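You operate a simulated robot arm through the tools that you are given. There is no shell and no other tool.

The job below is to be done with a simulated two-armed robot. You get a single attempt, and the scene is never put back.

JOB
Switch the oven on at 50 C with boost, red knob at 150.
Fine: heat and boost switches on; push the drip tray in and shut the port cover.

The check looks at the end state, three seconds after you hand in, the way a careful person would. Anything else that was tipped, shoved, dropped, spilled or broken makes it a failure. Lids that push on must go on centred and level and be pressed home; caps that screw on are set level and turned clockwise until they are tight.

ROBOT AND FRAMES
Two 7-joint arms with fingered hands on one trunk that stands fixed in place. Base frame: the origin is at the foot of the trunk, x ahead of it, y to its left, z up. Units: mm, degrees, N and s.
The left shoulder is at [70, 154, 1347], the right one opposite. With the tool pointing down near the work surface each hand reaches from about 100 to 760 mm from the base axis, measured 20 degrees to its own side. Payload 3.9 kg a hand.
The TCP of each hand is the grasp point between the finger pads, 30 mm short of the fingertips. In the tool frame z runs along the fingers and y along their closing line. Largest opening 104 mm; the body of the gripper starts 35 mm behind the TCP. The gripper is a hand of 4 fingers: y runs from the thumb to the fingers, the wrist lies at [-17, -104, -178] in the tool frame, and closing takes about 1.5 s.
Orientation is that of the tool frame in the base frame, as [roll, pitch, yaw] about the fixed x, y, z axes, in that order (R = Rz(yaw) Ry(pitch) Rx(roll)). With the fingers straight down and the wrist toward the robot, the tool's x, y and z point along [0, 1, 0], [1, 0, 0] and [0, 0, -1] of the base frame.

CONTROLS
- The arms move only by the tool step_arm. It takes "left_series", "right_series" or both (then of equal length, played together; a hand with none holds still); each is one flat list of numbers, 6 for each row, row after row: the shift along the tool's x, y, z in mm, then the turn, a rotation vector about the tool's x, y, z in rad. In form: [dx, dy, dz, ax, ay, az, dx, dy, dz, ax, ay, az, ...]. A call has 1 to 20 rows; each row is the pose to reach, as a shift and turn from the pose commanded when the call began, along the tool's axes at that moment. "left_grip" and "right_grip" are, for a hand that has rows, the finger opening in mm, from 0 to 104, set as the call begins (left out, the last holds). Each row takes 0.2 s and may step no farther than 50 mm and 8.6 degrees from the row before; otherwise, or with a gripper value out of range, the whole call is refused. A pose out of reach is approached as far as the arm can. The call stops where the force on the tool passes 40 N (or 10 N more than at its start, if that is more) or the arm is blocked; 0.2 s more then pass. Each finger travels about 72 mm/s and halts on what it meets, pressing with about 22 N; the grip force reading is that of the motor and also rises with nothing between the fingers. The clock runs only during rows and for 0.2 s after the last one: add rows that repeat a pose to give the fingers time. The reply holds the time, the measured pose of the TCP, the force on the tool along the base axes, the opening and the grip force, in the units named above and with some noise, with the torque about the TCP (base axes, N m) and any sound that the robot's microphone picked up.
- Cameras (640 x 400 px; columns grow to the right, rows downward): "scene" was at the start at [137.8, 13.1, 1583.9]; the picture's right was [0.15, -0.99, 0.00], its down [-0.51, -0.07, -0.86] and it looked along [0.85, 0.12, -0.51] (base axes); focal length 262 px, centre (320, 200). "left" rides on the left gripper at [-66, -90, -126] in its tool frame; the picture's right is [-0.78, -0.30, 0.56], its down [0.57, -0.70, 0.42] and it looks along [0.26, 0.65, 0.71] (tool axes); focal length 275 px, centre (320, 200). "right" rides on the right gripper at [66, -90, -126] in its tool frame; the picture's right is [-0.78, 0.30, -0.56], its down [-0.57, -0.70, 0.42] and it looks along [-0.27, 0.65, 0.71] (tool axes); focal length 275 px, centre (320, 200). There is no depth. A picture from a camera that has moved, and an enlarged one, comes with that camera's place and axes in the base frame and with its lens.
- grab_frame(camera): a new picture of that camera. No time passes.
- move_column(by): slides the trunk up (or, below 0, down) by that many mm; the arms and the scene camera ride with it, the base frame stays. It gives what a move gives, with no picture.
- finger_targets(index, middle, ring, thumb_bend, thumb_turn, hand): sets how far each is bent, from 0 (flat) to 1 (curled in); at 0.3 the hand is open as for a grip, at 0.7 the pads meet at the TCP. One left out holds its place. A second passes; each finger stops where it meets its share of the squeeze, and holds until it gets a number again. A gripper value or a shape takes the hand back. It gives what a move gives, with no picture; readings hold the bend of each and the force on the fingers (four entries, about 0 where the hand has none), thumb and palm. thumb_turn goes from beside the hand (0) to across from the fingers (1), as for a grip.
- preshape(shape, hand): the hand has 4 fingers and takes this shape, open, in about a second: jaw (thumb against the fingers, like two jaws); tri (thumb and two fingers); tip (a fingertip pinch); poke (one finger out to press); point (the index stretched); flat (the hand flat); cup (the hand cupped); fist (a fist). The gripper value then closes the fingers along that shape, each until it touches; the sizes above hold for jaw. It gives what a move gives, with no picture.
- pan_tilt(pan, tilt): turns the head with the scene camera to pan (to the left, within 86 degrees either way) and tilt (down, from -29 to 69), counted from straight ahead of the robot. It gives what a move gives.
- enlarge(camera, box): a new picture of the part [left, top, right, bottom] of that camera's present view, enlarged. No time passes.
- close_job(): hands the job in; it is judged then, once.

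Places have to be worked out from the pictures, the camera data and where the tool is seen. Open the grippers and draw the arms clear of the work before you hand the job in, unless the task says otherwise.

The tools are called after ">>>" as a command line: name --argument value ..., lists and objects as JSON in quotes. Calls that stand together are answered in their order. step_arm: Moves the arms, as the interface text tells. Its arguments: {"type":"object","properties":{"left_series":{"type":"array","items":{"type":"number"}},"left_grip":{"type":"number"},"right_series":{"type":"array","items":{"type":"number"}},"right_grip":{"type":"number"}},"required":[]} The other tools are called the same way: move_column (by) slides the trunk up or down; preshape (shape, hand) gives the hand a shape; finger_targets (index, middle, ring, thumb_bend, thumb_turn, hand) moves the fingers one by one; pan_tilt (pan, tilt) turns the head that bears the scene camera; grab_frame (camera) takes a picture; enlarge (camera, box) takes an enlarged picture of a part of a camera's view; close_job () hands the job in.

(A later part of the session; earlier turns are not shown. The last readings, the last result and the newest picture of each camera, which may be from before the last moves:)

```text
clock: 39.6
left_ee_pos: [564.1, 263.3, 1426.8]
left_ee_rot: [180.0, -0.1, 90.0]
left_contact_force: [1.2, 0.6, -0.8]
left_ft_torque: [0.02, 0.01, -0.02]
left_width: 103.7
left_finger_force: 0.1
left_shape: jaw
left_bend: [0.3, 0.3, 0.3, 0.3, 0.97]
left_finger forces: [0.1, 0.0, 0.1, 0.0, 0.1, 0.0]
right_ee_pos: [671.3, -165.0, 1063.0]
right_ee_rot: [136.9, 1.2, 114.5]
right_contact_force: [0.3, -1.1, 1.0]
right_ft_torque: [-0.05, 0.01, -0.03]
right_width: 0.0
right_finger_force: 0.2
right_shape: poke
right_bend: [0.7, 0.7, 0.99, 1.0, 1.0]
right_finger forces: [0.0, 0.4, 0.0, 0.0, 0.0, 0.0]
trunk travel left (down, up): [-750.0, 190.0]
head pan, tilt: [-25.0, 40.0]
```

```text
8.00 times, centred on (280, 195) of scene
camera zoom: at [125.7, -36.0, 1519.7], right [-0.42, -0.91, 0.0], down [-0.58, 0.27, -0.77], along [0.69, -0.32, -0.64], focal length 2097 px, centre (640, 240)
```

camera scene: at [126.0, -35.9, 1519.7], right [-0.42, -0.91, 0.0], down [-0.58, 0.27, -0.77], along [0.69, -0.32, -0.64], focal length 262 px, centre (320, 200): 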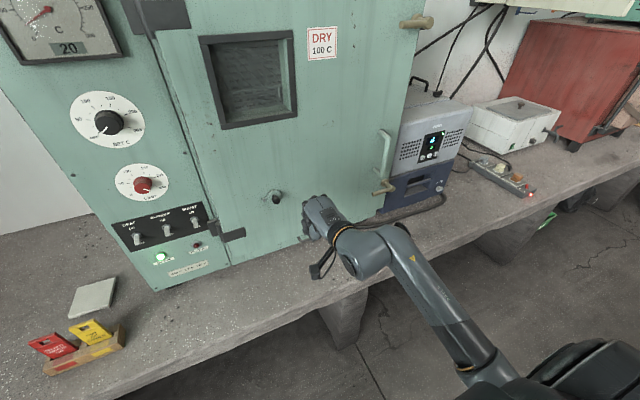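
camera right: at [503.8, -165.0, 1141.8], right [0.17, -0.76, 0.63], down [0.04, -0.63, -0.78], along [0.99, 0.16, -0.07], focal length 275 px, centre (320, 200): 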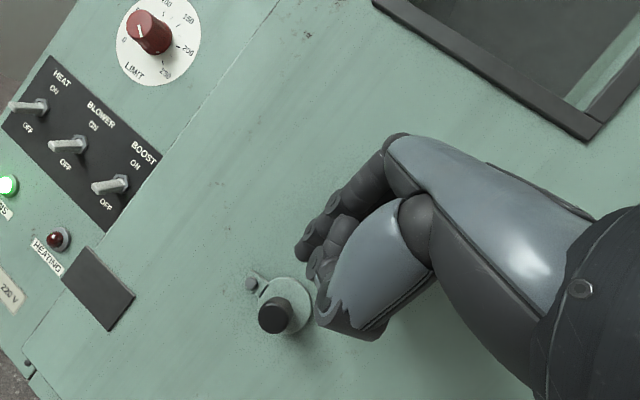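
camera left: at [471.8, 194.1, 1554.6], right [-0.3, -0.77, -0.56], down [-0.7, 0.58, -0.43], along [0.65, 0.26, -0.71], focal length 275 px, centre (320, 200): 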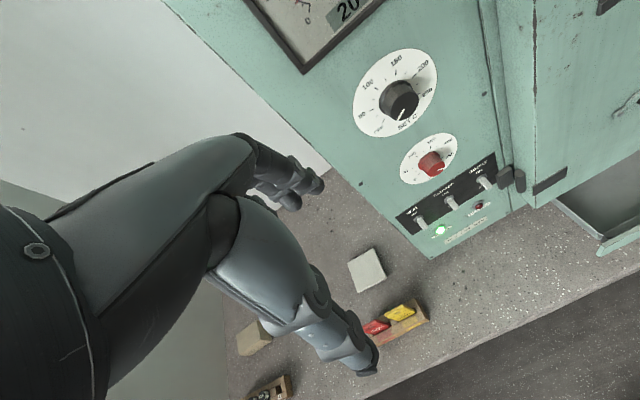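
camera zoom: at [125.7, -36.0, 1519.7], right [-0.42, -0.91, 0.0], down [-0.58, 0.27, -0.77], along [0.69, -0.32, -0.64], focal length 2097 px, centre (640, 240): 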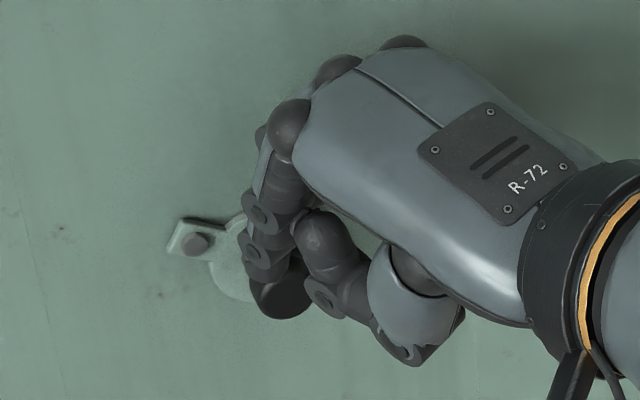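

It has swung about 30° down. I pull the hand back to see whether a hole is uncovered.

>>> step_arm --right_series '[0, 0, -25, 0, 0, 0, 0, 0, -50, 0, 0, 0, -20, 10, -80, 0, 0, 0]'

>>> grab_frame --camera "right"

>>> enlarge --camera "scene" --box '[250, 170, 310, 220]'

```text
clock: 40.4
left_ee_pos: [562.5, 262.5, 1428.1]
left_ee_rot: [-180.0, 0.0, 89.9]
left_contact_force: [0.0, -0.2, 0.3]
left_ft_torque: [0.05, -0.01, 0.02]
left_width: 103.5
left_finger_force: 0.2
left_shape: jaw
left_bend: [0.3, 0.3, 0.3, 0.3, 0.97]
left_finger forces: [0.0, 0.0, 0.0, 0.0, 0.0, 0.0]
right_ee_pos: [634.7, -199.3, 1130.7]
right_ee_rot: [136.9, 1.2, 114.5]
right_contact_force: [0.0, -0.2, -0.7]
right_ft_torque: [0.01, 0.0, -0.01]
right_width: 0.1
right_finger_force: 0.0
right_shape: poke
right_bend: [0.7, 0.7, 0.99, 1.0, 1.0]
right_finger forces: [0.0, 0.0, 0.0, 0.0, 0.1, 0.0]
trunk travel left (down, up): [-750.0, 190.0]
head pan, tilt: [-25.0, 40.0]
```

```text
taken
camera right: at [468.5, -201.6, 1159.9], right [0.17, -0.76, 0.63], down [0.04, -0.63, -0.78], along [0.99, 0.16, -0.07], focal length 275 px, centre (320, 200)
```

right: 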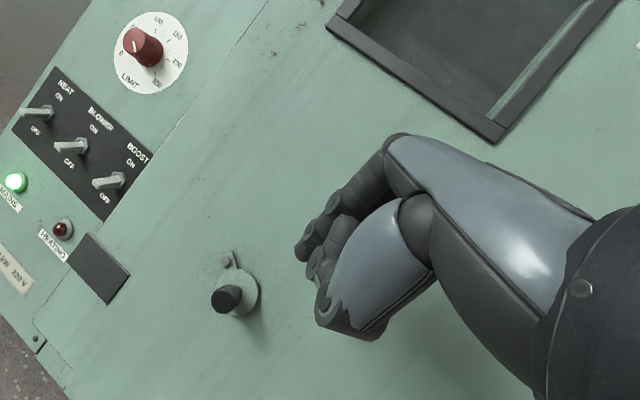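

```text
8.00 times, centred on (280, 195) of scene
camera zoom: at [125.1, -36.4, 1519.7], right [-0.42, -0.91, 0.0], down [-0.58, 0.27, -0.77], along [0.69, -0.32, -0.64], focal length 2097 px, centre (640, 240)
```

zoom: 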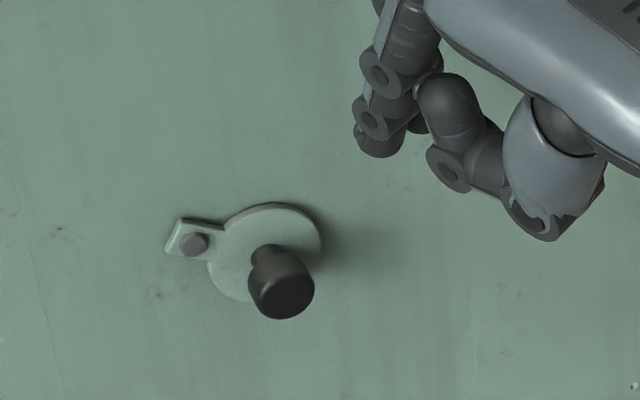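

No hole shows where the disc was. Zoom in on this from both cameras.

>>> enlarge --camera "right" --box '[195, 235, 285, 325]'

>>> enlarge --camera "scene" --box '[264, 184, 300, 212]'

```text
4.44 times, centred on (240, 280) of right
camera zoom: at [468.5, -201.6, 1159.9], right [0.17, -0.76, 0.63], down [0.04, -0.63, -0.78], along [0.99, 0.16, -0.07], focal length 1224 px, centre (676, -156)
```

zoom: 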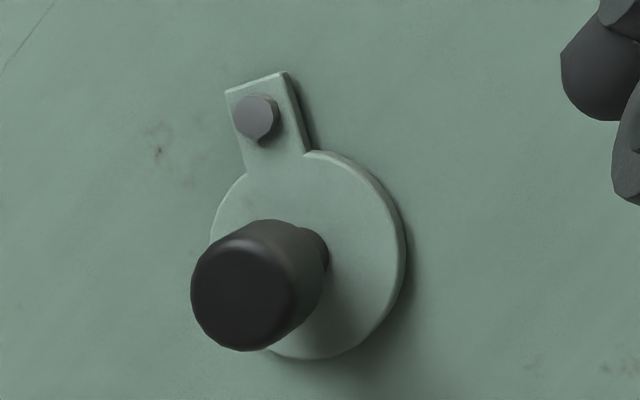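

```text
14.29 times, centred on (282, 198) of scene
camera zoom: at [125.1, -36.4, 1519.7], right [-0.42, -0.91, 0.0], down [-0.58, 0.27, -0.77], along [0.69, -0.32, -0.64], focal length 3744 px, centre (863, 229)
```

zoom: 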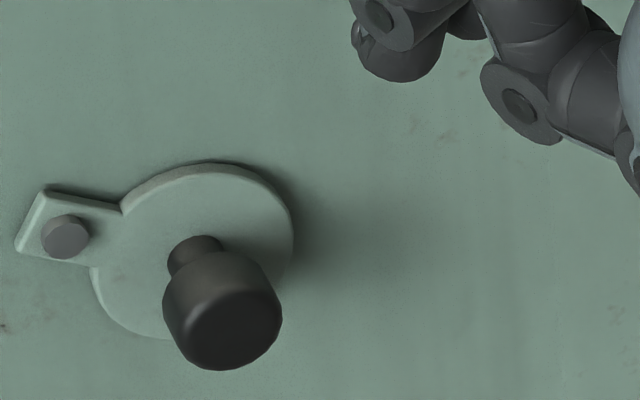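

The cover holds at about -35° by friction, and no opening shows in the area it uncovered. I push it further down to find its stop or the hole.

>>> step_arm --right_series '[20, -10, 30, 0, 0, 0, 22, -25, 62, 0, 0, 0, 24, -35, 85, 0, 0, 0, 26, -44, 95, 0, 0, 0, 26, -50, 102, 0, 0, 0]'

>>> enlarge --camera "right" --box '[200, 180, 350, 310]'

>>> enlarge --camera "scene" --box '[250, 170, 310, 220]'

```text
clock: 41.6
left_ee_pos: [565.1, 262.6, 1425.9]
left_ee_rot: [180.0, 0.0, 90.0]
left_contact_force: [0.7, -0.9, -0.4]
left_ft_torque: [-0.01, 0.0, -0.03]
left_width: 103.6
left_finger_force: 0.0
left_shape: jaw
left_bend: [0.3, 0.3, 0.3, 0.3, 0.97]
left_finger forces: [0.0, 0.0, 0.1, 0.0, 0.0, 0.0]
right_ee_pos: [653.4, -165.9, 1017.6]
right_ee_rot: [136.9, 1.3, 114.4]
right_contact_force: [-0.2, -0.9, -0.6]
right_ft_torque: [0.01, 0.0, 0.0]
right_width: 0.0
right_finger_force: 0.1
right_shape: poke
right_bend: [0.7, 0.7, 0.99, 1.0, 1.0]
right_finger forces: [0.1, 0.2, 0.1, 0.0, 0.0, 0.0]
trunk travel left (down, up): [-750.0, 190.0]
head pan, tilt: [-25.0, 40.0]
```

```text
3.08 times, centred on (275, 245) of right
camera zoom: at [487.8, -167.9, 1047.4], right [0.17, -0.76, 0.63], down [0.04, -0.63, -0.78], along [0.99, 0.16, -0.07], focal length 847 px, centre (458, 62)
```

zoom: 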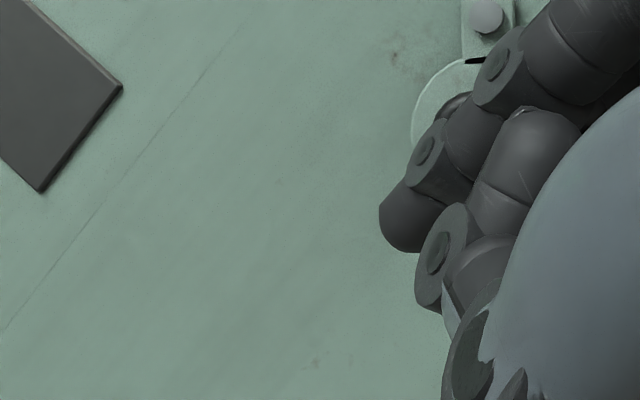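

```text
8.00 times, centred on (280, 195) of scene
camera zoom: at [126.0, -36.2, 1519.7], right [-0.42, -0.91, 0.0], down [-0.58, 0.27, -0.77], along [0.69, -0.32, -0.64], focal length 2097 px, centre (640, 240)
```

zoom: 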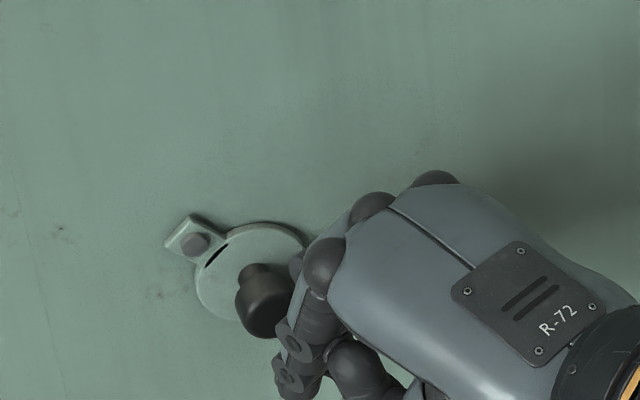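

The finger is now at the right side of the knob and the cover is about -55°. I push it left gently to find where it stops.

>>> step_arm --right_series '[4.6, 1.5, 1.4, 0, 0, 0, 9.1, 3, 2.8, 0, 0, 0, 13.7, 4.5, 4.2, 0, 0, 0, 18.3, 6, 5.6, 0, 0, 0]'

>>> enlarge --camera "right" --box '[200, 140, 350, 270]'

>>> enlarge --camera "scene" --box '[250, 170, 310, 220]'

```text
clock: 42.6
left_ee_pos: [563.0, 263.5, 1427.5]
left_ee_rot: [-180.0, 0.0, 89.9]
left_contact_force: [-0.5, -0.2, -0.2]
left_ft_torque: [-0.02, -0.01, -0.02]
left_width: 104.0
left_finger_force: 0.0
left_shape: jaw
left_bend: [0.3, 0.3, 0.3, 0.3, 0.97]
left_finger forces: [0.1, 0.1, 0.0, 0.1, 0.0, 0.1]
right_ee_pos: [654.0, -144.5, 1020.5]
right_ee_rot: [136.9, 1.3, 114.4]
right_contact_force: [-4.7, -1.6, -1.1]
right_ft_torque: [0.01, 0.04, 0.0]
right_width: 0.0
right_finger_force: 0.1
right_shape: poke
right_bend: [0.7, 0.7, 0.99, 1.0, 1.0]
right_finger forces: [0.0, 4.1, 0.1, 0.0, 0.0, 0.0]
trunk travel left (down, up): [-750.0, 190.0]
head pan, tilt: [-25.0, 40.0]
```

```text
3.08 times, centred on (275, 205) of right
camera zoom: at [488.1, -147.0, 1048.9], right [0.17, -0.76, 0.63], down [0.04, -0.63, -0.78], along [0.99, 0.15, -0.07], focal length 847 px, centre (458, 185)
```

zoom: 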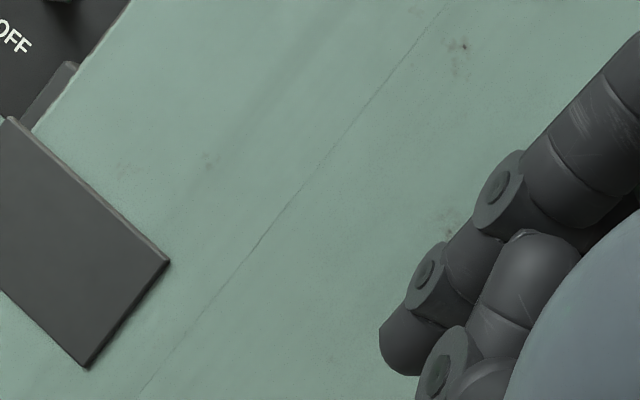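

```text
8.00 times, centred on (280, 195) of scene
camera zoom: at [124.9, -36.1, 1519.8], right [-0.42, -0.91, 0.0], down [-0.58, 0.27, -0.77], along [0.69, -0.32, -0.64], focal length 2097 px, centre (640, 240)
```

zoom: 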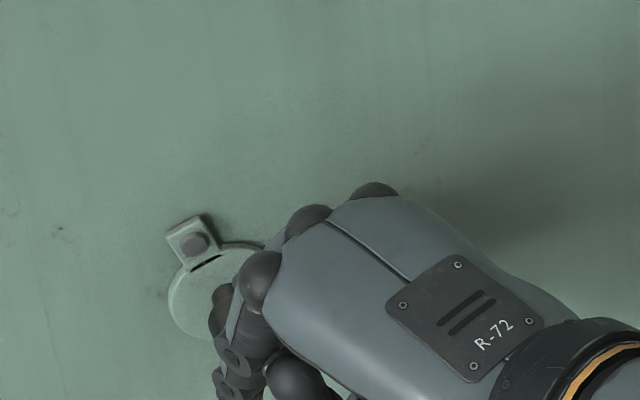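

The finger is now bearing on the knob's front, and the cover is near -70°. I back away to look.

>>> step_arm --right_series '[0, 0, -30, 0, 0, 0, -30, 0, -60, 0, 0, 0, -60, 0, -80, 0, 0, 0]'

>>> enlarge --camera "right" --box '[170, 120, 320, 250]'

>>> enlarge --camera "scene" --box '[250, 170, 310, 220]'

```text
clock: 43.4
left_ee_pos: [565.1, 262.3, 1426.9]
left_ee_rot: [179.9, 0.0, 89.9]
left_contact_force: [0.5, 0.1, -0.5]
left_ft_torque: [-0.01, -0.03, 0.02]
left_width: 103.4
left_finger_force: 0.1
left_shape: jaw
left_bend: [0.3, 0.3, 0.3, 0.3, 0.97]
left_finger forces: [0.0, 0.1, 0.0, 0.0, 0.0, 0.0]
right_ee_pos: [630.6, -220.4, 1078.4]
right_ee_rot: [136.9, 1.2, 114.4]
right_contact_force: [0.5, 0.5, -0.6]
right_ft_torque: [-0.04, 0.0, -0.02]
right_width: 0.0
right_finger_force: 0.1
right_shape: poke
right_bend: [0.7, 0.7, 0.99, 1.0, 1.0]
right_finger forces: [0.0, 0.0, 0.1, 0.0, 0.0, 0.0]
trunk travel left (down, up): [-750.0, 190.0]
head pan, tilt: [-25.0, 40.0]
```

```text
3.08 times, centred on (245, 185) of right
camera zoom: at [465.2, -223.2, 1107.4], right [0.17, -0.76, 0.62], down [0.04, -0.63, -0.78], along [0.99, 0.16, -0.07], focal length 847 px, centre (551, 246)
```

zoom: 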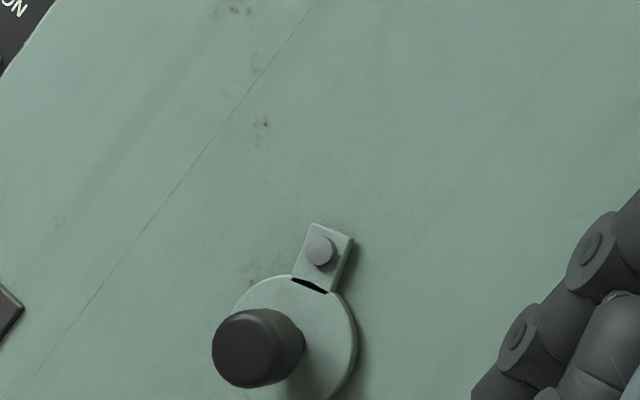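

```text
8.00 times, centred on (280, 195) of scene
camera zoom: at [125.7, -36.9, 1519.6], right [-0.42, -0.91, 0.0], down [-0.58, 0.27, -0.77], along [0.69, -0.32, -0.64], focal length 2097 px, centre (640, 240)
```

zoom: 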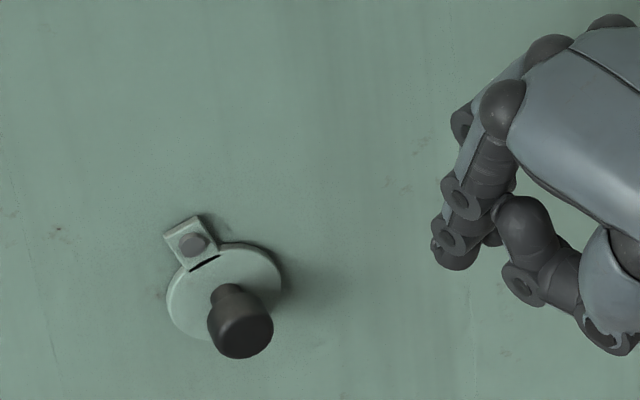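

No hole shows at any angle so far, so I should check the rest of the oven for anything else that could be a port cover.

>>> pan_tilt --pan 5 --tilt 10

>>> grab_frame --camera "scene"

>>> pan_tilt --pan -20 --tilt 20

>>> grab_frame --camera "scene"

```text
clock: 44.4
left_ee_pos: [563.3, 262.8, 1427.3]
left_ee_rot: [180.0, 0.0, 90.0]
left_contact_force: [-0.7, 0.3, 0.3]
left_ft_torque: [-0.02, -0.04, 0.01]
left_width: 103.7
left_finger_force: 0.2
left_shape: jaw
left_bend: [0.3, 0.3, 0.3, 0.3, 0.97]
left_finger forces: [0.1, 0.0, 0.1, 0.0, 0.0, 0.0]
right_ee_pos: [631.0, -220.1, 1078.4]
right_ee_rot: [136.8, 1.2, 114.5]
right_contact_force: [-0.3, 0.5, 0.1]
right_ft_torque: [-0.04, 0.02, 0.0]
right_width: 0.0
right_finger_force: 0.1
right_shape: poke
right_bend: [0.7, 0.7, 0.99, 1.0, 1.0]
right_finger forces: [0.0, 0.0, 0.0, 0.1, 0.0, 0.0]
trunk travel left (down, up): [-750.0, 190.0]
head pan, tilt: [5.0, 10.0]
```

```text
taken
camera scene: at [141.2, 8.1, 1567.3], right [0.09, -1.0, 0.0], down [-0.17, -0.02, -0.98], along [0.98, 0.08, -0.17], focal length 262 px, centre (320, 200)
```

scene: 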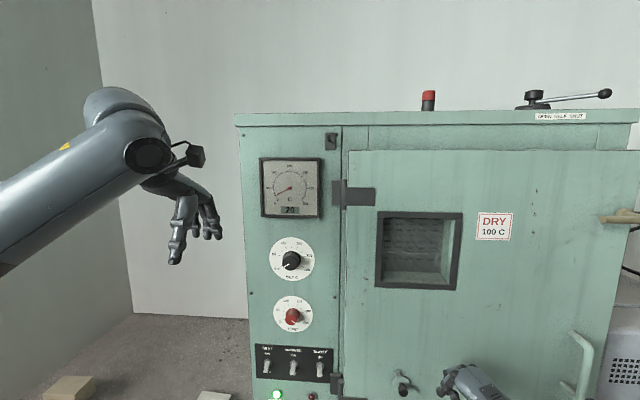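

```text
clock: 45.3
left_ee_pos: [564.1, 265.3, 1427.3]
left_ee_rot: [-180.0, 0.0, 89.9]
left_contact_force: [0.7, 0.1, -0.2]
left_ft_torque: [0.01, -0.03, -0.03]
left_width: 103.8
left_finger_force: 0.1
left_shape: jaw
left_bend: [0.3, 0.3, 0.3, 0.3, 0.97]
left_finger forces: [0.0, 0.0, 0.1, 0.1, 0.0, 0.1]
right_ee_pos: [630.2, -219.8, 1077.7]
right_ee_rot: [136.9, 1.3, 114.3]
right_contact_force: [0.2, -0.4, 0.1]
right_ft_torque: [0.0, 0.02, 0.0]
right_width: 0.0
right_finger_force: 0.1
right_shape: poke
right_bend: [0.7, 0.7, 0.99, 1.0, 1.0]
right_finger forces: [0.0, 0.0, 0.0, 0.0, 0.0, 0.1]
trunk travel left (down, up): [-750.0, 190.0]
head pan, tilt: [-20.0, 20.0]
```

```text
taken
camera scene: at [136.2, -31.8, 1551.1], right [-0.34, -0.94, 0.0], down [-0.32, 0.12, -0.94], along [0.88, -0.32, -0.34], focal length 262 px, centre (320, 200)
```

scene: 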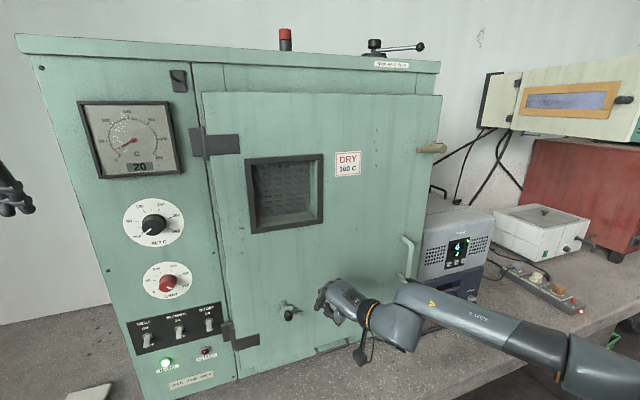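

There is a lever on top, a red-capped post, and a small dark piece high on the panel. Zoom in on each.

>>> enlarge --camera "scene" --box '[360, 30, 440, 75]'

>>> enlarge --camera "scene" --box '[260, 20, 310, 55]'

>>> enlarge --camera "scene" --box '[160, 60, 200, 100]'

>>> enlarge --camera "scene" --box '[270, 290, 320, 330]'

>>> enlarge --camera "scene" --box '[330, 140, 450, 300]'

```text
8.00 times, centred on (400, 52) of scene
camera zoom: at [136.2, -31.8, 1551.1], right [-0.34, -0.94, 0.0], down [-0.32, 0.12, -0.94], along [0.88, -0.32, -0.34], focal length 2097 px, centre (-320, 1380)
```

zoom: 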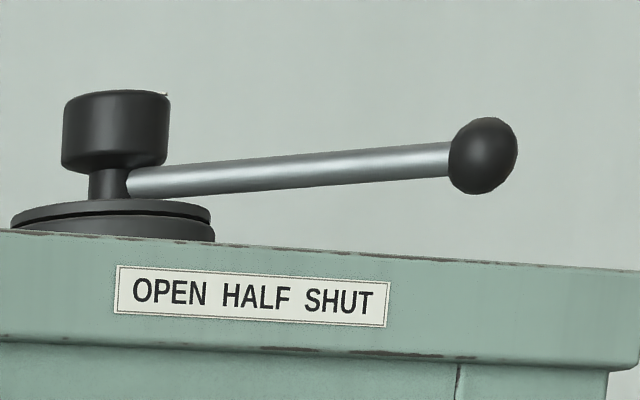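

```text
11.43 times, centred on (285, 38) of scene
camera zoom: at [136.2, -31.8, 1551.1], right [-0.34, -0.94, 0.0], down [-0.32, 0.12, -0.94], along [0.88, -0.32, -0.34], focal length 2996 px, centre (720, 2057)
```

zoom: 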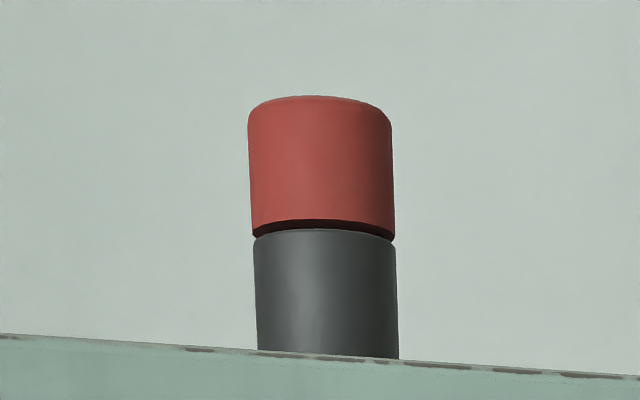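

```text
10.00 times, centred on (180, 80) of scene
camera zoom: at [136.2, -31.8, 1551.1], right [-0.34, -0.94, 0.0], down [-0.32, 0.12, -0.94], along [0.88, -0.32, -0.34], focal length 2621 px, centre (1720, 1400)
```

zoom: 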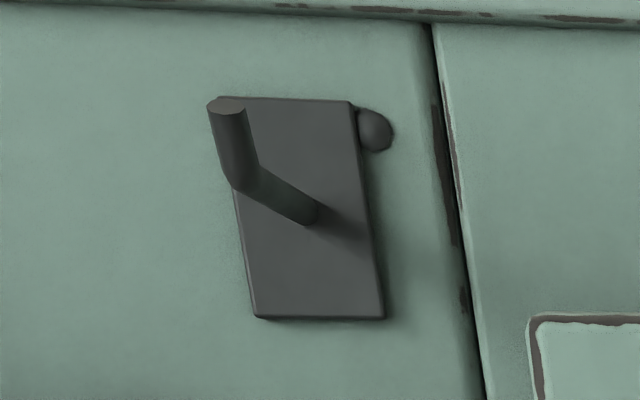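

```text
10.00 times, centred on (295, 310) of scene
camera zoom: at [136.2, -31.8, 1551.1], right [-0.34, -0.94, 0.0], down [-0.32, 0.12, -0.94], along [0.88, -0.32, -0.34], focal length 2621 px, centre (570, -900)
```

zoom: 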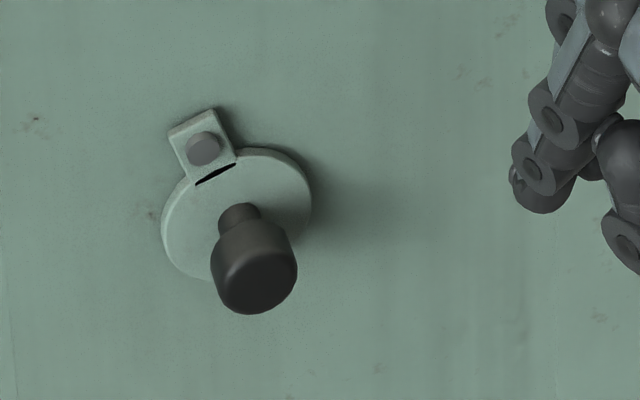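

```text
2.50 times, centred on (390, 220) of scene
camera zoom: at [136.2, -31.8, 1551.1], right [-0.34, -0.94, 0.0], down [-0.32, 0.12, -0.94], along [0.88, -0.32, -0.34], focal length 655 px, centre (145, 150)
```

zoom: 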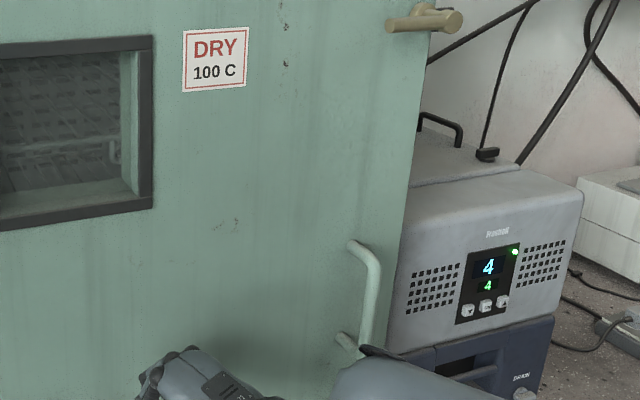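

The only candidate is the swing disc; the top lever is a vent that isn't mentioned. I'll find the cover's stops, first nudging it from its right side toward straight down.

>>> step_arm --right_series '[9.5, -16.8, 40.4, 0, 0, 0, 10, -2, 54, 0, 0, 0, 10.2, 12.3, 67.6, 0, 0, 0]'

>>> pan_tilt --pan -12 --tilt 40

>>> grab_frame --camera "scene"

>>> grab_frame --camera "right"

```text
clock: 46.1
left_ee_pos: [564.7, 264.0, 1426.6]
left_ee_rot: [180.0, 0.0, 90.0]
left_contact_force: [-0.3, 0.8, -0.1]
left_ft_torque: [0.0, 0.0, 0.0]
left_width: 103.8
left_finger_force: 0.0
left_shape: jaw
left_bend: [0.3, 0.3, 0.3, 0.3, 0.97]
left_finger forces: [0.0, 0.0, 0.0, 0.0, 0.1, 0.1]
right_ee_pos: [676.7, -189.1, 1039.4]
right_ee_rot: [137.0, 1.2, 114.5]
right_contact_force: [0.8, 0.0, -0.3]
right_ft_torque: [0.03, 0.02, -0.01]
right_width: 0.0
right_finger_force: 0.0
right_shape: poke
right_bend: [0.7, 0.7, 0.99, 1.0, 1.0]
right_finger forces: [0.1, 0.0, 0.0, 0.1, 0.1, 0.0]
trunk travel left (down, up): [-750.0, 190.0]
head pan, tilt: [-20.0, 20.0]
```

```text
clock: 46.9
left_ee_pos: [563.0, 264.4, 1426.0]
left_ee_rot: [-180.0, 0.0, 89.9]
left_contact_force: [0.6, -0.3, 0.1]
left_ft_torque: [-0.02, -0.01, 0.0]
left_width: 103.6
left_finger_force: 0.0
left_shape: jaw
left_bend: [0.3, 0.3, 0.3, 0.3, 0.97]
left_finger forces: [0.0, 0.0, 0.0, 0.0, 0.0, 0.0]
right_ee_pos: [675.2, -191.4, 1038.4]
right_ee_rot: [136.9, 1.3, 114.5]
right_contact_force: [0.0, 0.2, 0.0]
right_ft_torque: [0.01, 0.0, 0.0]
right_width: 0.1
right_finger_force: 0.1
right_shape: poke
right_bend: [0.7, 0.7, 0.99, 1.0, 1.0]
right_finger forces: [0.0, 0.1, 0.1, 0.1, 0.1, 0.0]
trunk travel left (down, up): [-750.0, 190.0]
head pan, tilt: [-12.0, 40.0]
```

```text
taken
camera scene: at [131.7, -17.9, 1519.8], right [-0.21, -0.98, 0.0], down [-0.63, 0.13, -0.77], along [0.75, -0.16, -0.64], focal length 262 px, centre (320, 200)
```

scene: 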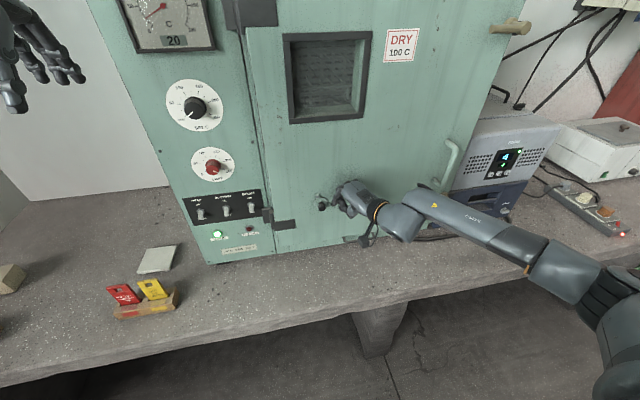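

```text
taken
camera right: at [510.3, -192.9, 1068.5], right [0.17, -0.76, 0.63], down [0.04, -0.63, -0.78], along [0.99, 0.16, -0.07], focal length 275 px, centre (320, 200)
```

right: 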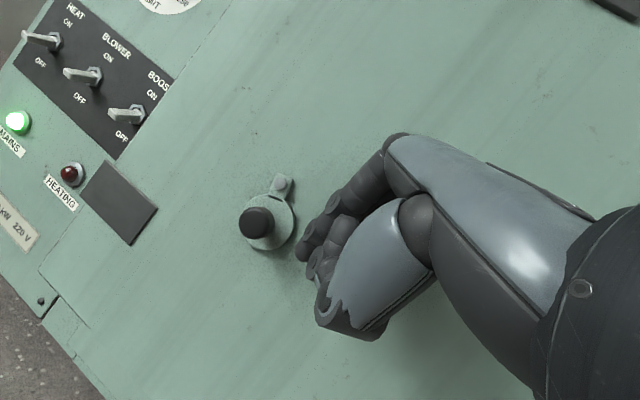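

Finger tips are just right of the knob. Push left (+y) in 5 mm steps and watch for a stop.

>>> step_arm --right_series '[9.1, 3, 2.8, 0, 0, 0, 18.2, 6, 5.6, 0, 0, 0, 22.8, 7.5, 7, 0, 0, 0, 27.3, 9, 8.4, 0, 0, 0, 31.9, 10.5, 9.8, 0, 0, 0]'

>>> enlarge --camera "right" --box '[200, 120, 350, 250]'

>>> enlarge --camera "scene" --box '[295, 175, 355, 225]'

```text
clock: 48.1
left_ee_pos: [563.5, 260.5, 1428.1]
left_ee_rot: [179.9, -0.2, 89.9]
left_contact_force: [0.2, 0.7, 1.3]
left_ft_torque: [0.02, 0.01, 0.0]
left_width: 103.7
left_finger_force: 0.1
left_shape: jaw
left_bend: [0.3, 0.3, 0.3, 0.3, 0.97]
left_finger forces: [0.0, 0.0, 0.0, 0.1, 0.0, 0.0]
right_ee_pos: [677.2, -158.6, 1038.2]
right_ee_rot: [136.8, 1.3, 114.4]
right_contact_force: [2.4, -10.7, 4.2]
right_ft_torque: [-0.09, -0.11, -0.17]
right_width: 0.0
right_finger_force: 0.1
right_shape: poke
right_bend: [0.7, 0.7, 0.99, 1.0, 1.0]
right_finger forces: [12.0, 0.0, 0.1, 0.1, 0.0, 0.0]
trunk travel left (down, up): [-750.0, 190.0]
head pan, tilt: [-12.0, 40.0]
```

```text
3.08 times, centred on (275, 185) of right
camera zoom: at [510.5, -160.7, 1066.2], right [0.16, -0.76, 0.63], down [0.04, -0.63, -0.78], along [0.99, 0.15, -0.07], focal length 847 px, centre (458, 246)
```

zoom: 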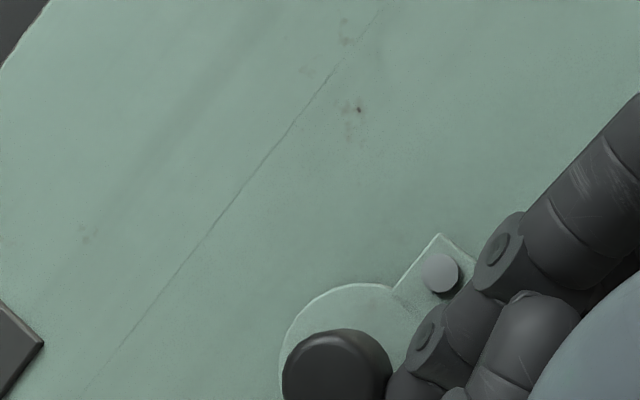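

```text
8.00 times, centred on (325, 200) of scene
camera zoom: at [131.9, -21.3, 1519.8], right [-0.21, -0.98, 0.0], down [-0.63, 0.14, -0.77], along [0.75, -0.16, -0.64], focal length 2097 px, centre (280, 200)
```

zoom: 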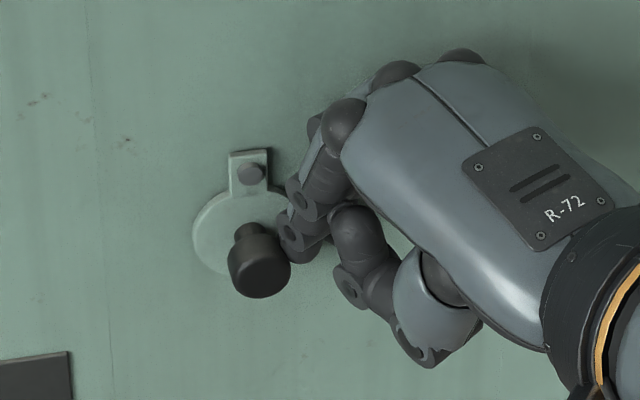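

The cover now meets a firm stop (about 11 N) hanging straight down with the tab vertical, so that is its shut end. I withdraw sideways and verify it stays.

>>> step_arm --right_series '[-12, -4, -3.7, 0, 0, 0, -30, -4, -30, 0, 0, 0, -50, -4, -70, 0, 0, 0]'

>>> enlarge --camera "right" --box '[170, 120, 320, 250]'

>>> enlarge --camera "scene" --box '[295, 175, 355, 225]'

```text
clock: 48.9
left_ee_pos: [561.6, 260.5, 1428.4]
left_ee_rot: [179.9, -0.1, 89.9]
left_contact_force: [-0.9, -0.3, -0.1]
left_ft_torque: [0.0, 0.02, -0.01]
left_width: 103.6
left_finger_force: 0.0
left_shape: jaw
left_bend: [0.3, 0.3, 0.3, 0.3, 0.97]
left_finger forces: [0.1, 0.1, 0.0, 0.0, 0.0, 0.0]
right_ee_pos: [648.1, -224.0, 1086.3]
right_ee_rot: [136.9, 1.2, 114.6]
right_contact_force: [0.5, -0.2, 0.8]
right_ft_torque: [0.07, 0.03, -0.02]
right_width: 0.1
right_finger_force: 0.1
right_shape: poke
right_bend: [0.7, 0.7, 0.99, 1.0, 1.0]
right_finger forces: [0.0, 0.1, 0.0, 0.0, 0.0, 0.0]
trunk travel left (down, up): [-750.0, 190.0]
head pan, tilt: [-12.0, 40.0]
```

```text
3.08 times, centred on (245, 185) of right
camera zoom: at [481.6, -226.9, 1115.9], right [0.17, -0.76, 0.62], down [0.04, -0.63, -0.78], along [0.99, 0.15, -0.07], focal length 847 px, centre (551, 246)
```

zoom: 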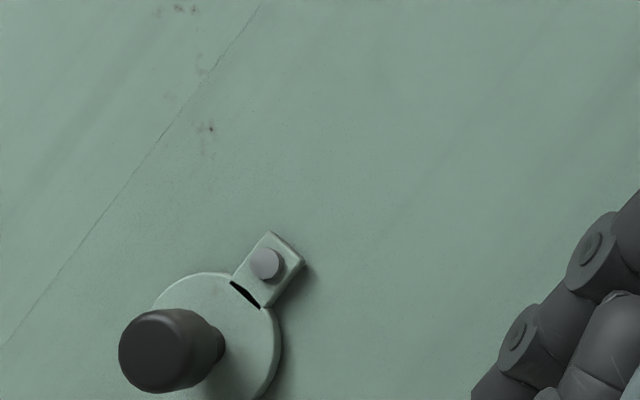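

```text
8.00 times, centred on (325, 200) of scene
camera zoom: at [129.3, -19.6, 1519.8], right [-0.21, -0.98, 0.0], down [-0.63, 0.14, -0.77], along [0.75, -0.16, -0.64], focal length 2097 px, centre (280, 200)
```

zoom: 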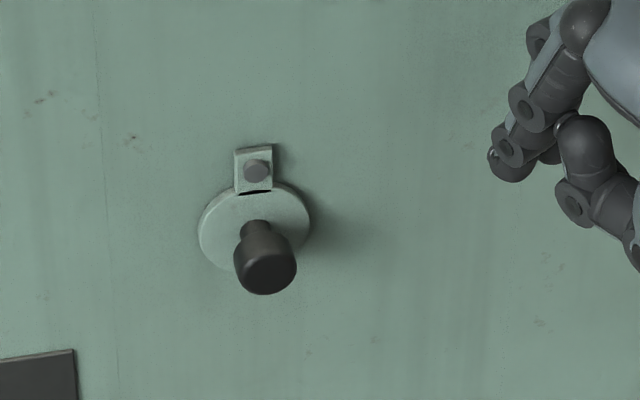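

The cover stays vertical, shut. Now I move the right arm back out of the way before using the left arm on the panel.

>>> step_arm --right_series '[-10, -20, -18, 0, 0, 0, -20, -40, -36, 0, 0, 0, -30, -58, -54, 0, 0, 0]'

>>> pan_tilt --pan 12 --tilt 32

>>> grab_frame --camera "scene"

```text
clock: 49.7
left_ee_pos: [562.9, 263.2, 1427.0]
left_ee_rot: [-180.0, 0.0, 90.0]
left_contact_force: [0.2, 0.1, -0.1]
left_ft_torque: [0.0, 0.02, -0.01]
left_width: 103.9
left_finger_force: 0.1
left_shape: jaw
left_bend: [0.3, 0.3, 0.3, 0.3, 0.97]
left_finger forces: [0.1, 0.0, 0.0, 0.0, 0.0, 0.1]
right_ee_pos: [586.3, -278.9, 1087.5]
right_ee_rot: [136.9, 1.2, 114.4]
right_contact_force: [-0.1, 0.2, -0.6]
right_ft_torque: [0.0, 0.02, 0.0]
right_width: 0.2
right_finger_force: 0.0
right_shape: poke
right_bend: [0.7, 0.7, 0.99, 1.0, 1.0]
right_finger forces: [0.0, 0.1, 0.1, 0.1, 0.0, 0.0]
trunk travel left (down, up): [-750.0, 190.0]
head pan, tilt: [-12.0, 40.0]
```

```text
clock: 50.6
left_ee_pos: [564.1, 262.7, 1426.8]
left_ee_rot: [-180.0, 0.0, 90.0]
left_contact_force: [0.2, 0.1, 0.6]
left_ft_torque: [0.01, 0.0, 0.01]
left_width: 103.4
left_finger_force: 0.1
left_shape: jaw
left_bend: [0.3, 0.3, 0.3, 0.3, 0.97]
left_finger forces: [0.0, 0.0, 0.1, 0.0, 0.0, 0.0]
right_ee_pos: [588.1, -279.6, 1085.9]
right_ee_rot: [137.0, 1.3, 114.5]
right_contact_force: [-0.6, -0.4, -0.2]
right_ft_torque: [0.03, 0.0, 0.01]
right_width: 0.1
right_finger_force: 0.0
right_shape: poke
right_bend: [0.7, 0.7, 0.99, 1.0, 1.0]
right_finger forces: [0.0, 0.0, 0.1, 0.1, 0.1, 0.1]
trunk travel left (down, up): [-750.0, 190.0]
head pan, tilt: [12.0, 32.0]
```

```text
taken
camera scene: at [136.4, 18.4, 1531.9], right [0.21, -0.98, 0.0], down [-0.52, -0.11, -0.85], along [0.83, 0.18, -0.53], focal length 262 px, centre (320, 200)
```

scene: 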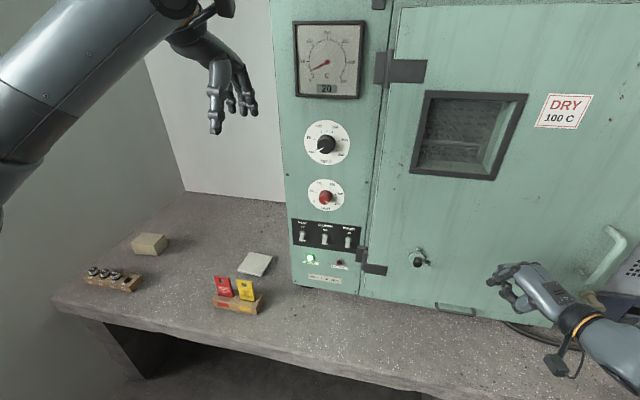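

Right arm is clear. I bring the left hand down with the tool vertical, toward the panel's height.

>>> step_arm --left_series '[0, 0, 45, 0, 0, 0, 0, 0, 90, 0, 0, 0, 0, 0, 135, 0, 0, 0, 0, 0, 180, -0.1, 0, 0, 0, 0, 225, -0.2, 0, 0, 0, 0, 270, -0.3, 0, 0, 0, 0, 300, -0.4, 0, 0]'

>>> preshape --shape "poke" --hand "left"

>>> grab_frame --camera "scene"

>>> grab_frame --camera "left"

```text
clock: 52.2
left_ee_pos: [561.3, 262.1, 1128.1]
left_ee_rot: [157.0, 0.0, 90.0]
left_contact_force: [0.0, 0.4, 0.4]
left_ft_torque: [0.01, 0.03, 0.01]
left_width: 103.8
left_finger_force: 0.0
left_shape: jaw
left_bend: [0.3, 0.3, 0.3, 0.3, 0.97]
left_finger forces: [0.1, 0.0, 0.0, 0.0, 0.0, 0.1]
right_ee_pos: [586.4, -279.0, 1086.9]
right_ee_rot: [136.8, 1.2, 114.5]
right_contact_force: [0.0, 0.1, 0.5]
right_ft_torque: [0.02, 0.02, 0.04]
right_width: 0.0
right_finger_force: 0.0
right_shape: poke
right_bend: [0.7, 0.7, 0.99, 1.0, 1.0]
right_finger forces: [0.1, 0.1, 0.0, 0.0, 0.0, 0.1]
trunk travel left (down, up): [-750.0, 190.0]
head pan, tilt: [12.0, 32.0]
```

```text
clock: 53.1
left_ee_pos: [562.3, 262.7, 1128.0]
left_ee_rot: [157.0, -0.1, 89.9]
left_contact_force: [0.5, -0.4, -0.5]
left_ft_torque: [0.01, -0.02, -0.01]
left_width: 0.0
left_finger_force: 0.1
left_shape: poke
left_bend: [0.7, 0.7, 0.99, 1.0, 1.0]
left_finger forces: [0.0, 0.1, 0.1, 0.0, 0.0, 0.1]
right_ee_pos: [588.0, -279.8, 1086.2]
right_ee_rot: [136.8, 1.3, 114.3]
right_contact_force: [0.3, -0.4, -0.4]
right_ft_torque: [0.04, -0.02, -0.01]
right_width: 0.1
right_finger_force: 0.1
right_shape: poke
right_bend: [0.7, 0.7, 0.99, 1.0, 1.0]
right_finger forces: [0.0, 0.0, 0.0, 0.0, 0.1, 0.0]
trunk travel left (down, up): [-750.0, 190.0]
head pan, tilt: [12.0, 32.0]
```

```text
taken
camera scene: at [136.4, 18.4, 1531.9], right [0.21, -0.98, 0.0], down [-0.52, -0.11, -0.85], along [0.83, 0.18, -0.53], focal length 262 px, centre (320, 200)
```

scene: 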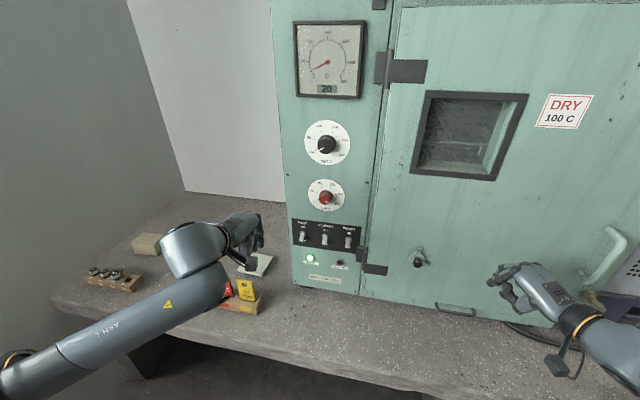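

```text
taken
camera left: at [430.6, 197.4, 1209.7], right [-0.06, -0.78, -0.63], down [-0.48, 0.57, -0.66], along [0.88, 0.26, -0.41], focal length 275 px, centre (320, 200)
```

left: 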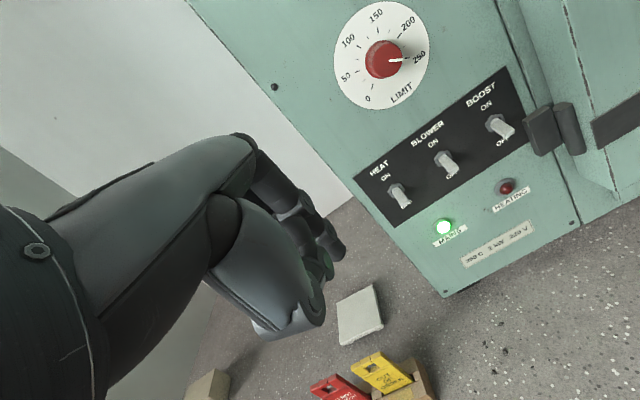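

Left arm mirrors well. I advance toward the HEAT switch while tilting the fingers forward.

>>> step_arm --left_series '[-9, 9, 29, -0.11, 0, 0, -19, 18, 59, -0.22, 0, 0, -28, 26, 88, -0.33, 0, 0, -38, 35, 118, -0.44, 0, 0, -47, 44, 147, -0.56, 0, 0]'

>>> grab_frame --camera "left"

>>> enlarge --camera "scene" --box '[220, 160, 400, 290]'

```text
clock: 54.3
left_ee_pos: [663.3, 213.1, 1007.9]
left_ee_rot: [125.1, -0.3, 89.9]
left_contact_force: [-0.2, 0.2, 0.6]
left_ft_torque: [0.05, 0.01, 0.02]
left_width: 0.0
left_finger_force: 0.1
left_shape: poke
left_bend: [0.7, 0.7, 0.99, 1.0, 1.0]
left_finger forces: [0.0, 0.0, 0.0, 0.0, 0.0, 0.0]
right_ee_pos: [588.0, -281.7, 1085.0]
right_ee_rot: [136.9, 1.1, 114.5]
right_contact_force: [0.2, -1.1, -0.4]
right_ft_torque: [0.03, 0.02, 0.03]
right_width: 0.0
right_finger_force: 0.1
right_shape: poke
right_bend: [0.7, 0.7, 0.99, 1.0, 1.0]
right_finger forces: [0.0, 0.0, 0.0, 0.0, 0.0, 0.0]
trunk travel left (down, up): [-750.0, 190.0]
head pan, tilt: [12.0, 32.0]
```

```text
taken
camera left: at [508.8, 148.9, 1006.7], right [0.28, -0.77, -0.57], down [-0.06, 0.58, -0.82], along [0.96, 0.26, 0.12], focal length 275 px, centre (320, 200)
```

left: 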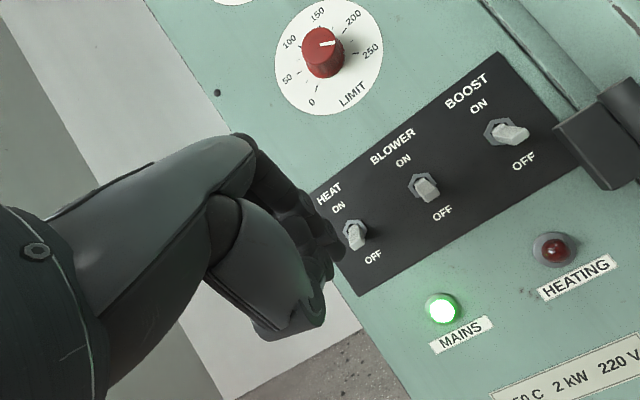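

```text
3.08 times, centred on (310, 225) of scene
camera zoom: at [137.9, 14.4, 1531.8], right [0.21, -0.98, 0.0], down [-0.52, -0.11, -0.85], along [0.83, 0.18, -0.53], focal length 806 px, centre (351, 123)
```

zoom: 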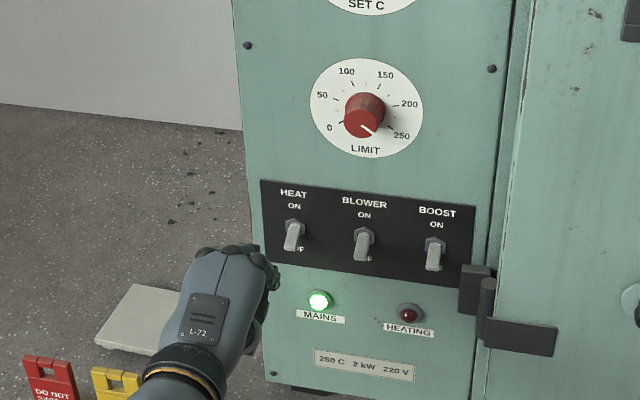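

Good approach. Zoom on the HEAT lever and fingertip from the left camera.

>>> enlarge --camera "left" --box '[280, 170, 420, 290]'

>>> enlarge --camera "scene" --box '[270, 205, 350, 265]'

```text
3.33 times, centred on (350, 230) of left
camera zoom: at [508.8, 148.9, 1006.7], right [0.28, -0.77, -0.57], down [-0.06, 0.58, -0.82], along [0.96, 0.26, 0.12], focal length 918 px, centre (220, 100)
```

zoom: 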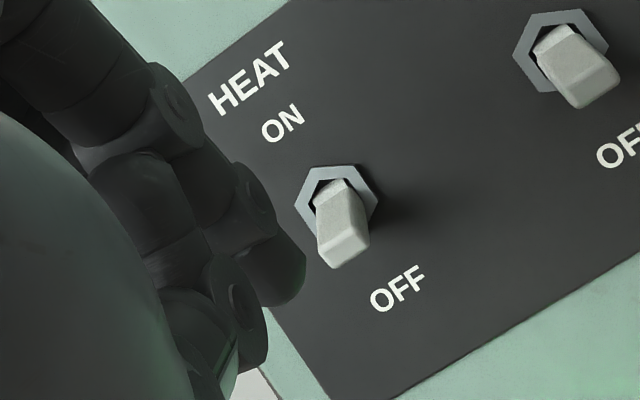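

```text
6.67 times, centred on (310, 235) of scene
camera zoom: at [137.9, 14.4, 1531.8], right [0.21, -0.98, 0.0], down [-0.52, -0.11, -0.85], along [0.83, 0.18, -0.53], focal length 1747 px, centre (387, -33)
```

zoom: 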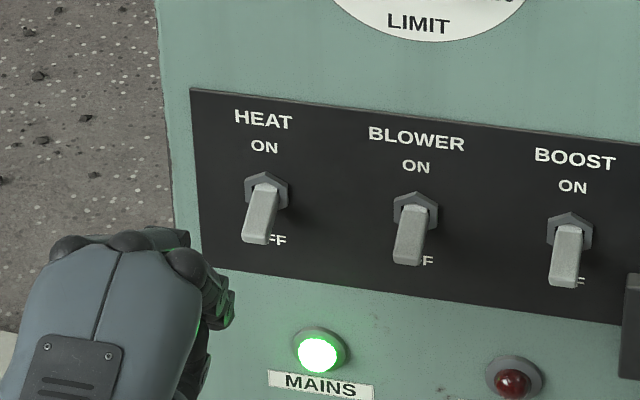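

The HEAT lever end is near (743,207,986), pivot z≈998. I drop below it, then slide in under the lever.

>>> step_arm --left_series '[2, -26, 18.4, 0, 0, 0, 2, -14, 35, 0, 0, 0, 2, -3, 51, 0, 0, 0, 2, 6.6, 65, 0, 0, 0]'

>>> enlarge --camera "left" --box '[280, 150, 420, 270]'

>>> enlarge --camera "scene" --box '[270, 205, 350, 265]'

```text
clock: 55.3
left_ee_pos: [717.7, 219.7, 976.1]
left_ee_rot: [125.0, -0.1, 89.9]
left_contact_force: [-0.9, -0.2, -0.3]
left_ft_torque: [0.02, -0.02, 0.03]
left_width: 0.1
left_finger_force: 0.1
left_shape: poke
left_bend: [0.7, 0.7, 0.99, 1.0, 1.0]
left_finger forces: [0.0, 0.1, 0.0, 0.0, 0.1, 0.1]
right_ee_pos: [588.2, -278.6, 1085.7]
right_ee_rot: [136.9, 1.2, 114.5]
right_contact_force: [0.4, 0.1, -0.4]
right_ft_torque: [0.0, 0.01, -0.01]
right_width: 0.0
right_finger_force: 0.1
right_shape: poke
right_bend: [0.7, 0.7, 0.99, 1.0, 1.0]
right_finger forces: [0.0, 0.0, 0.1, 0.0, 0.0, 0.0]
trunk travel left (down, up): [-750.0, 190.0]
head pan, tilt: [12.0, 32.0]
```

```text
3.33 times, centred on (350, 210) of left
camera zoom: at [563.4, 154.5, 975.6], right [0.29, -0.77, -0.56], down [-0.06, 0.57, -0.82], along [0.96, 0.26, 0.12], focal length 918 px, centre (220, 167)
```

zoom: 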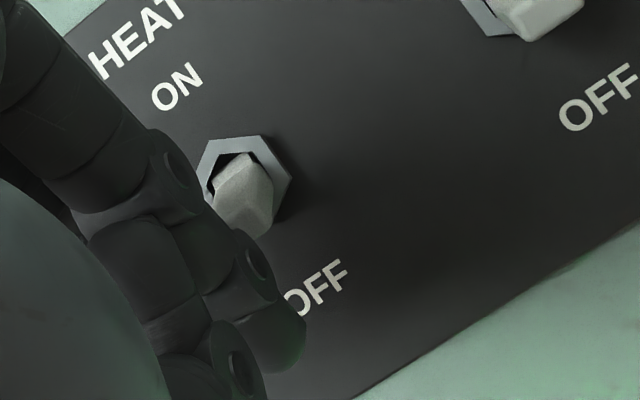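

```text
6.67 times, centred on (310, 235) of scene
camera zoom: at [136.9, 18.3, 1531.8], right [0.21, -0.98, 0.0], down [-0.52, -0.11, -0.85], along [0.83, 0.18, -0.53], focal length 1747 px, centre (387, -33)
```

zoom: 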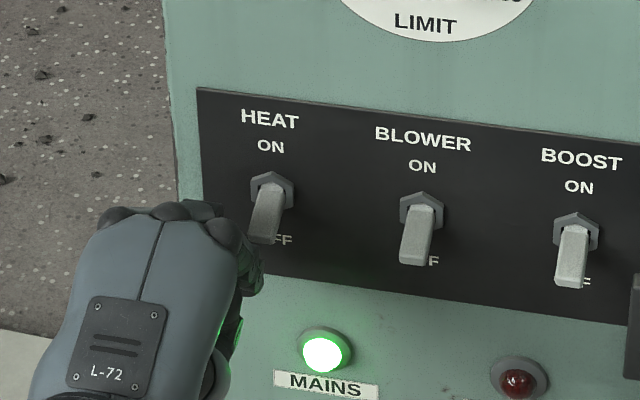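

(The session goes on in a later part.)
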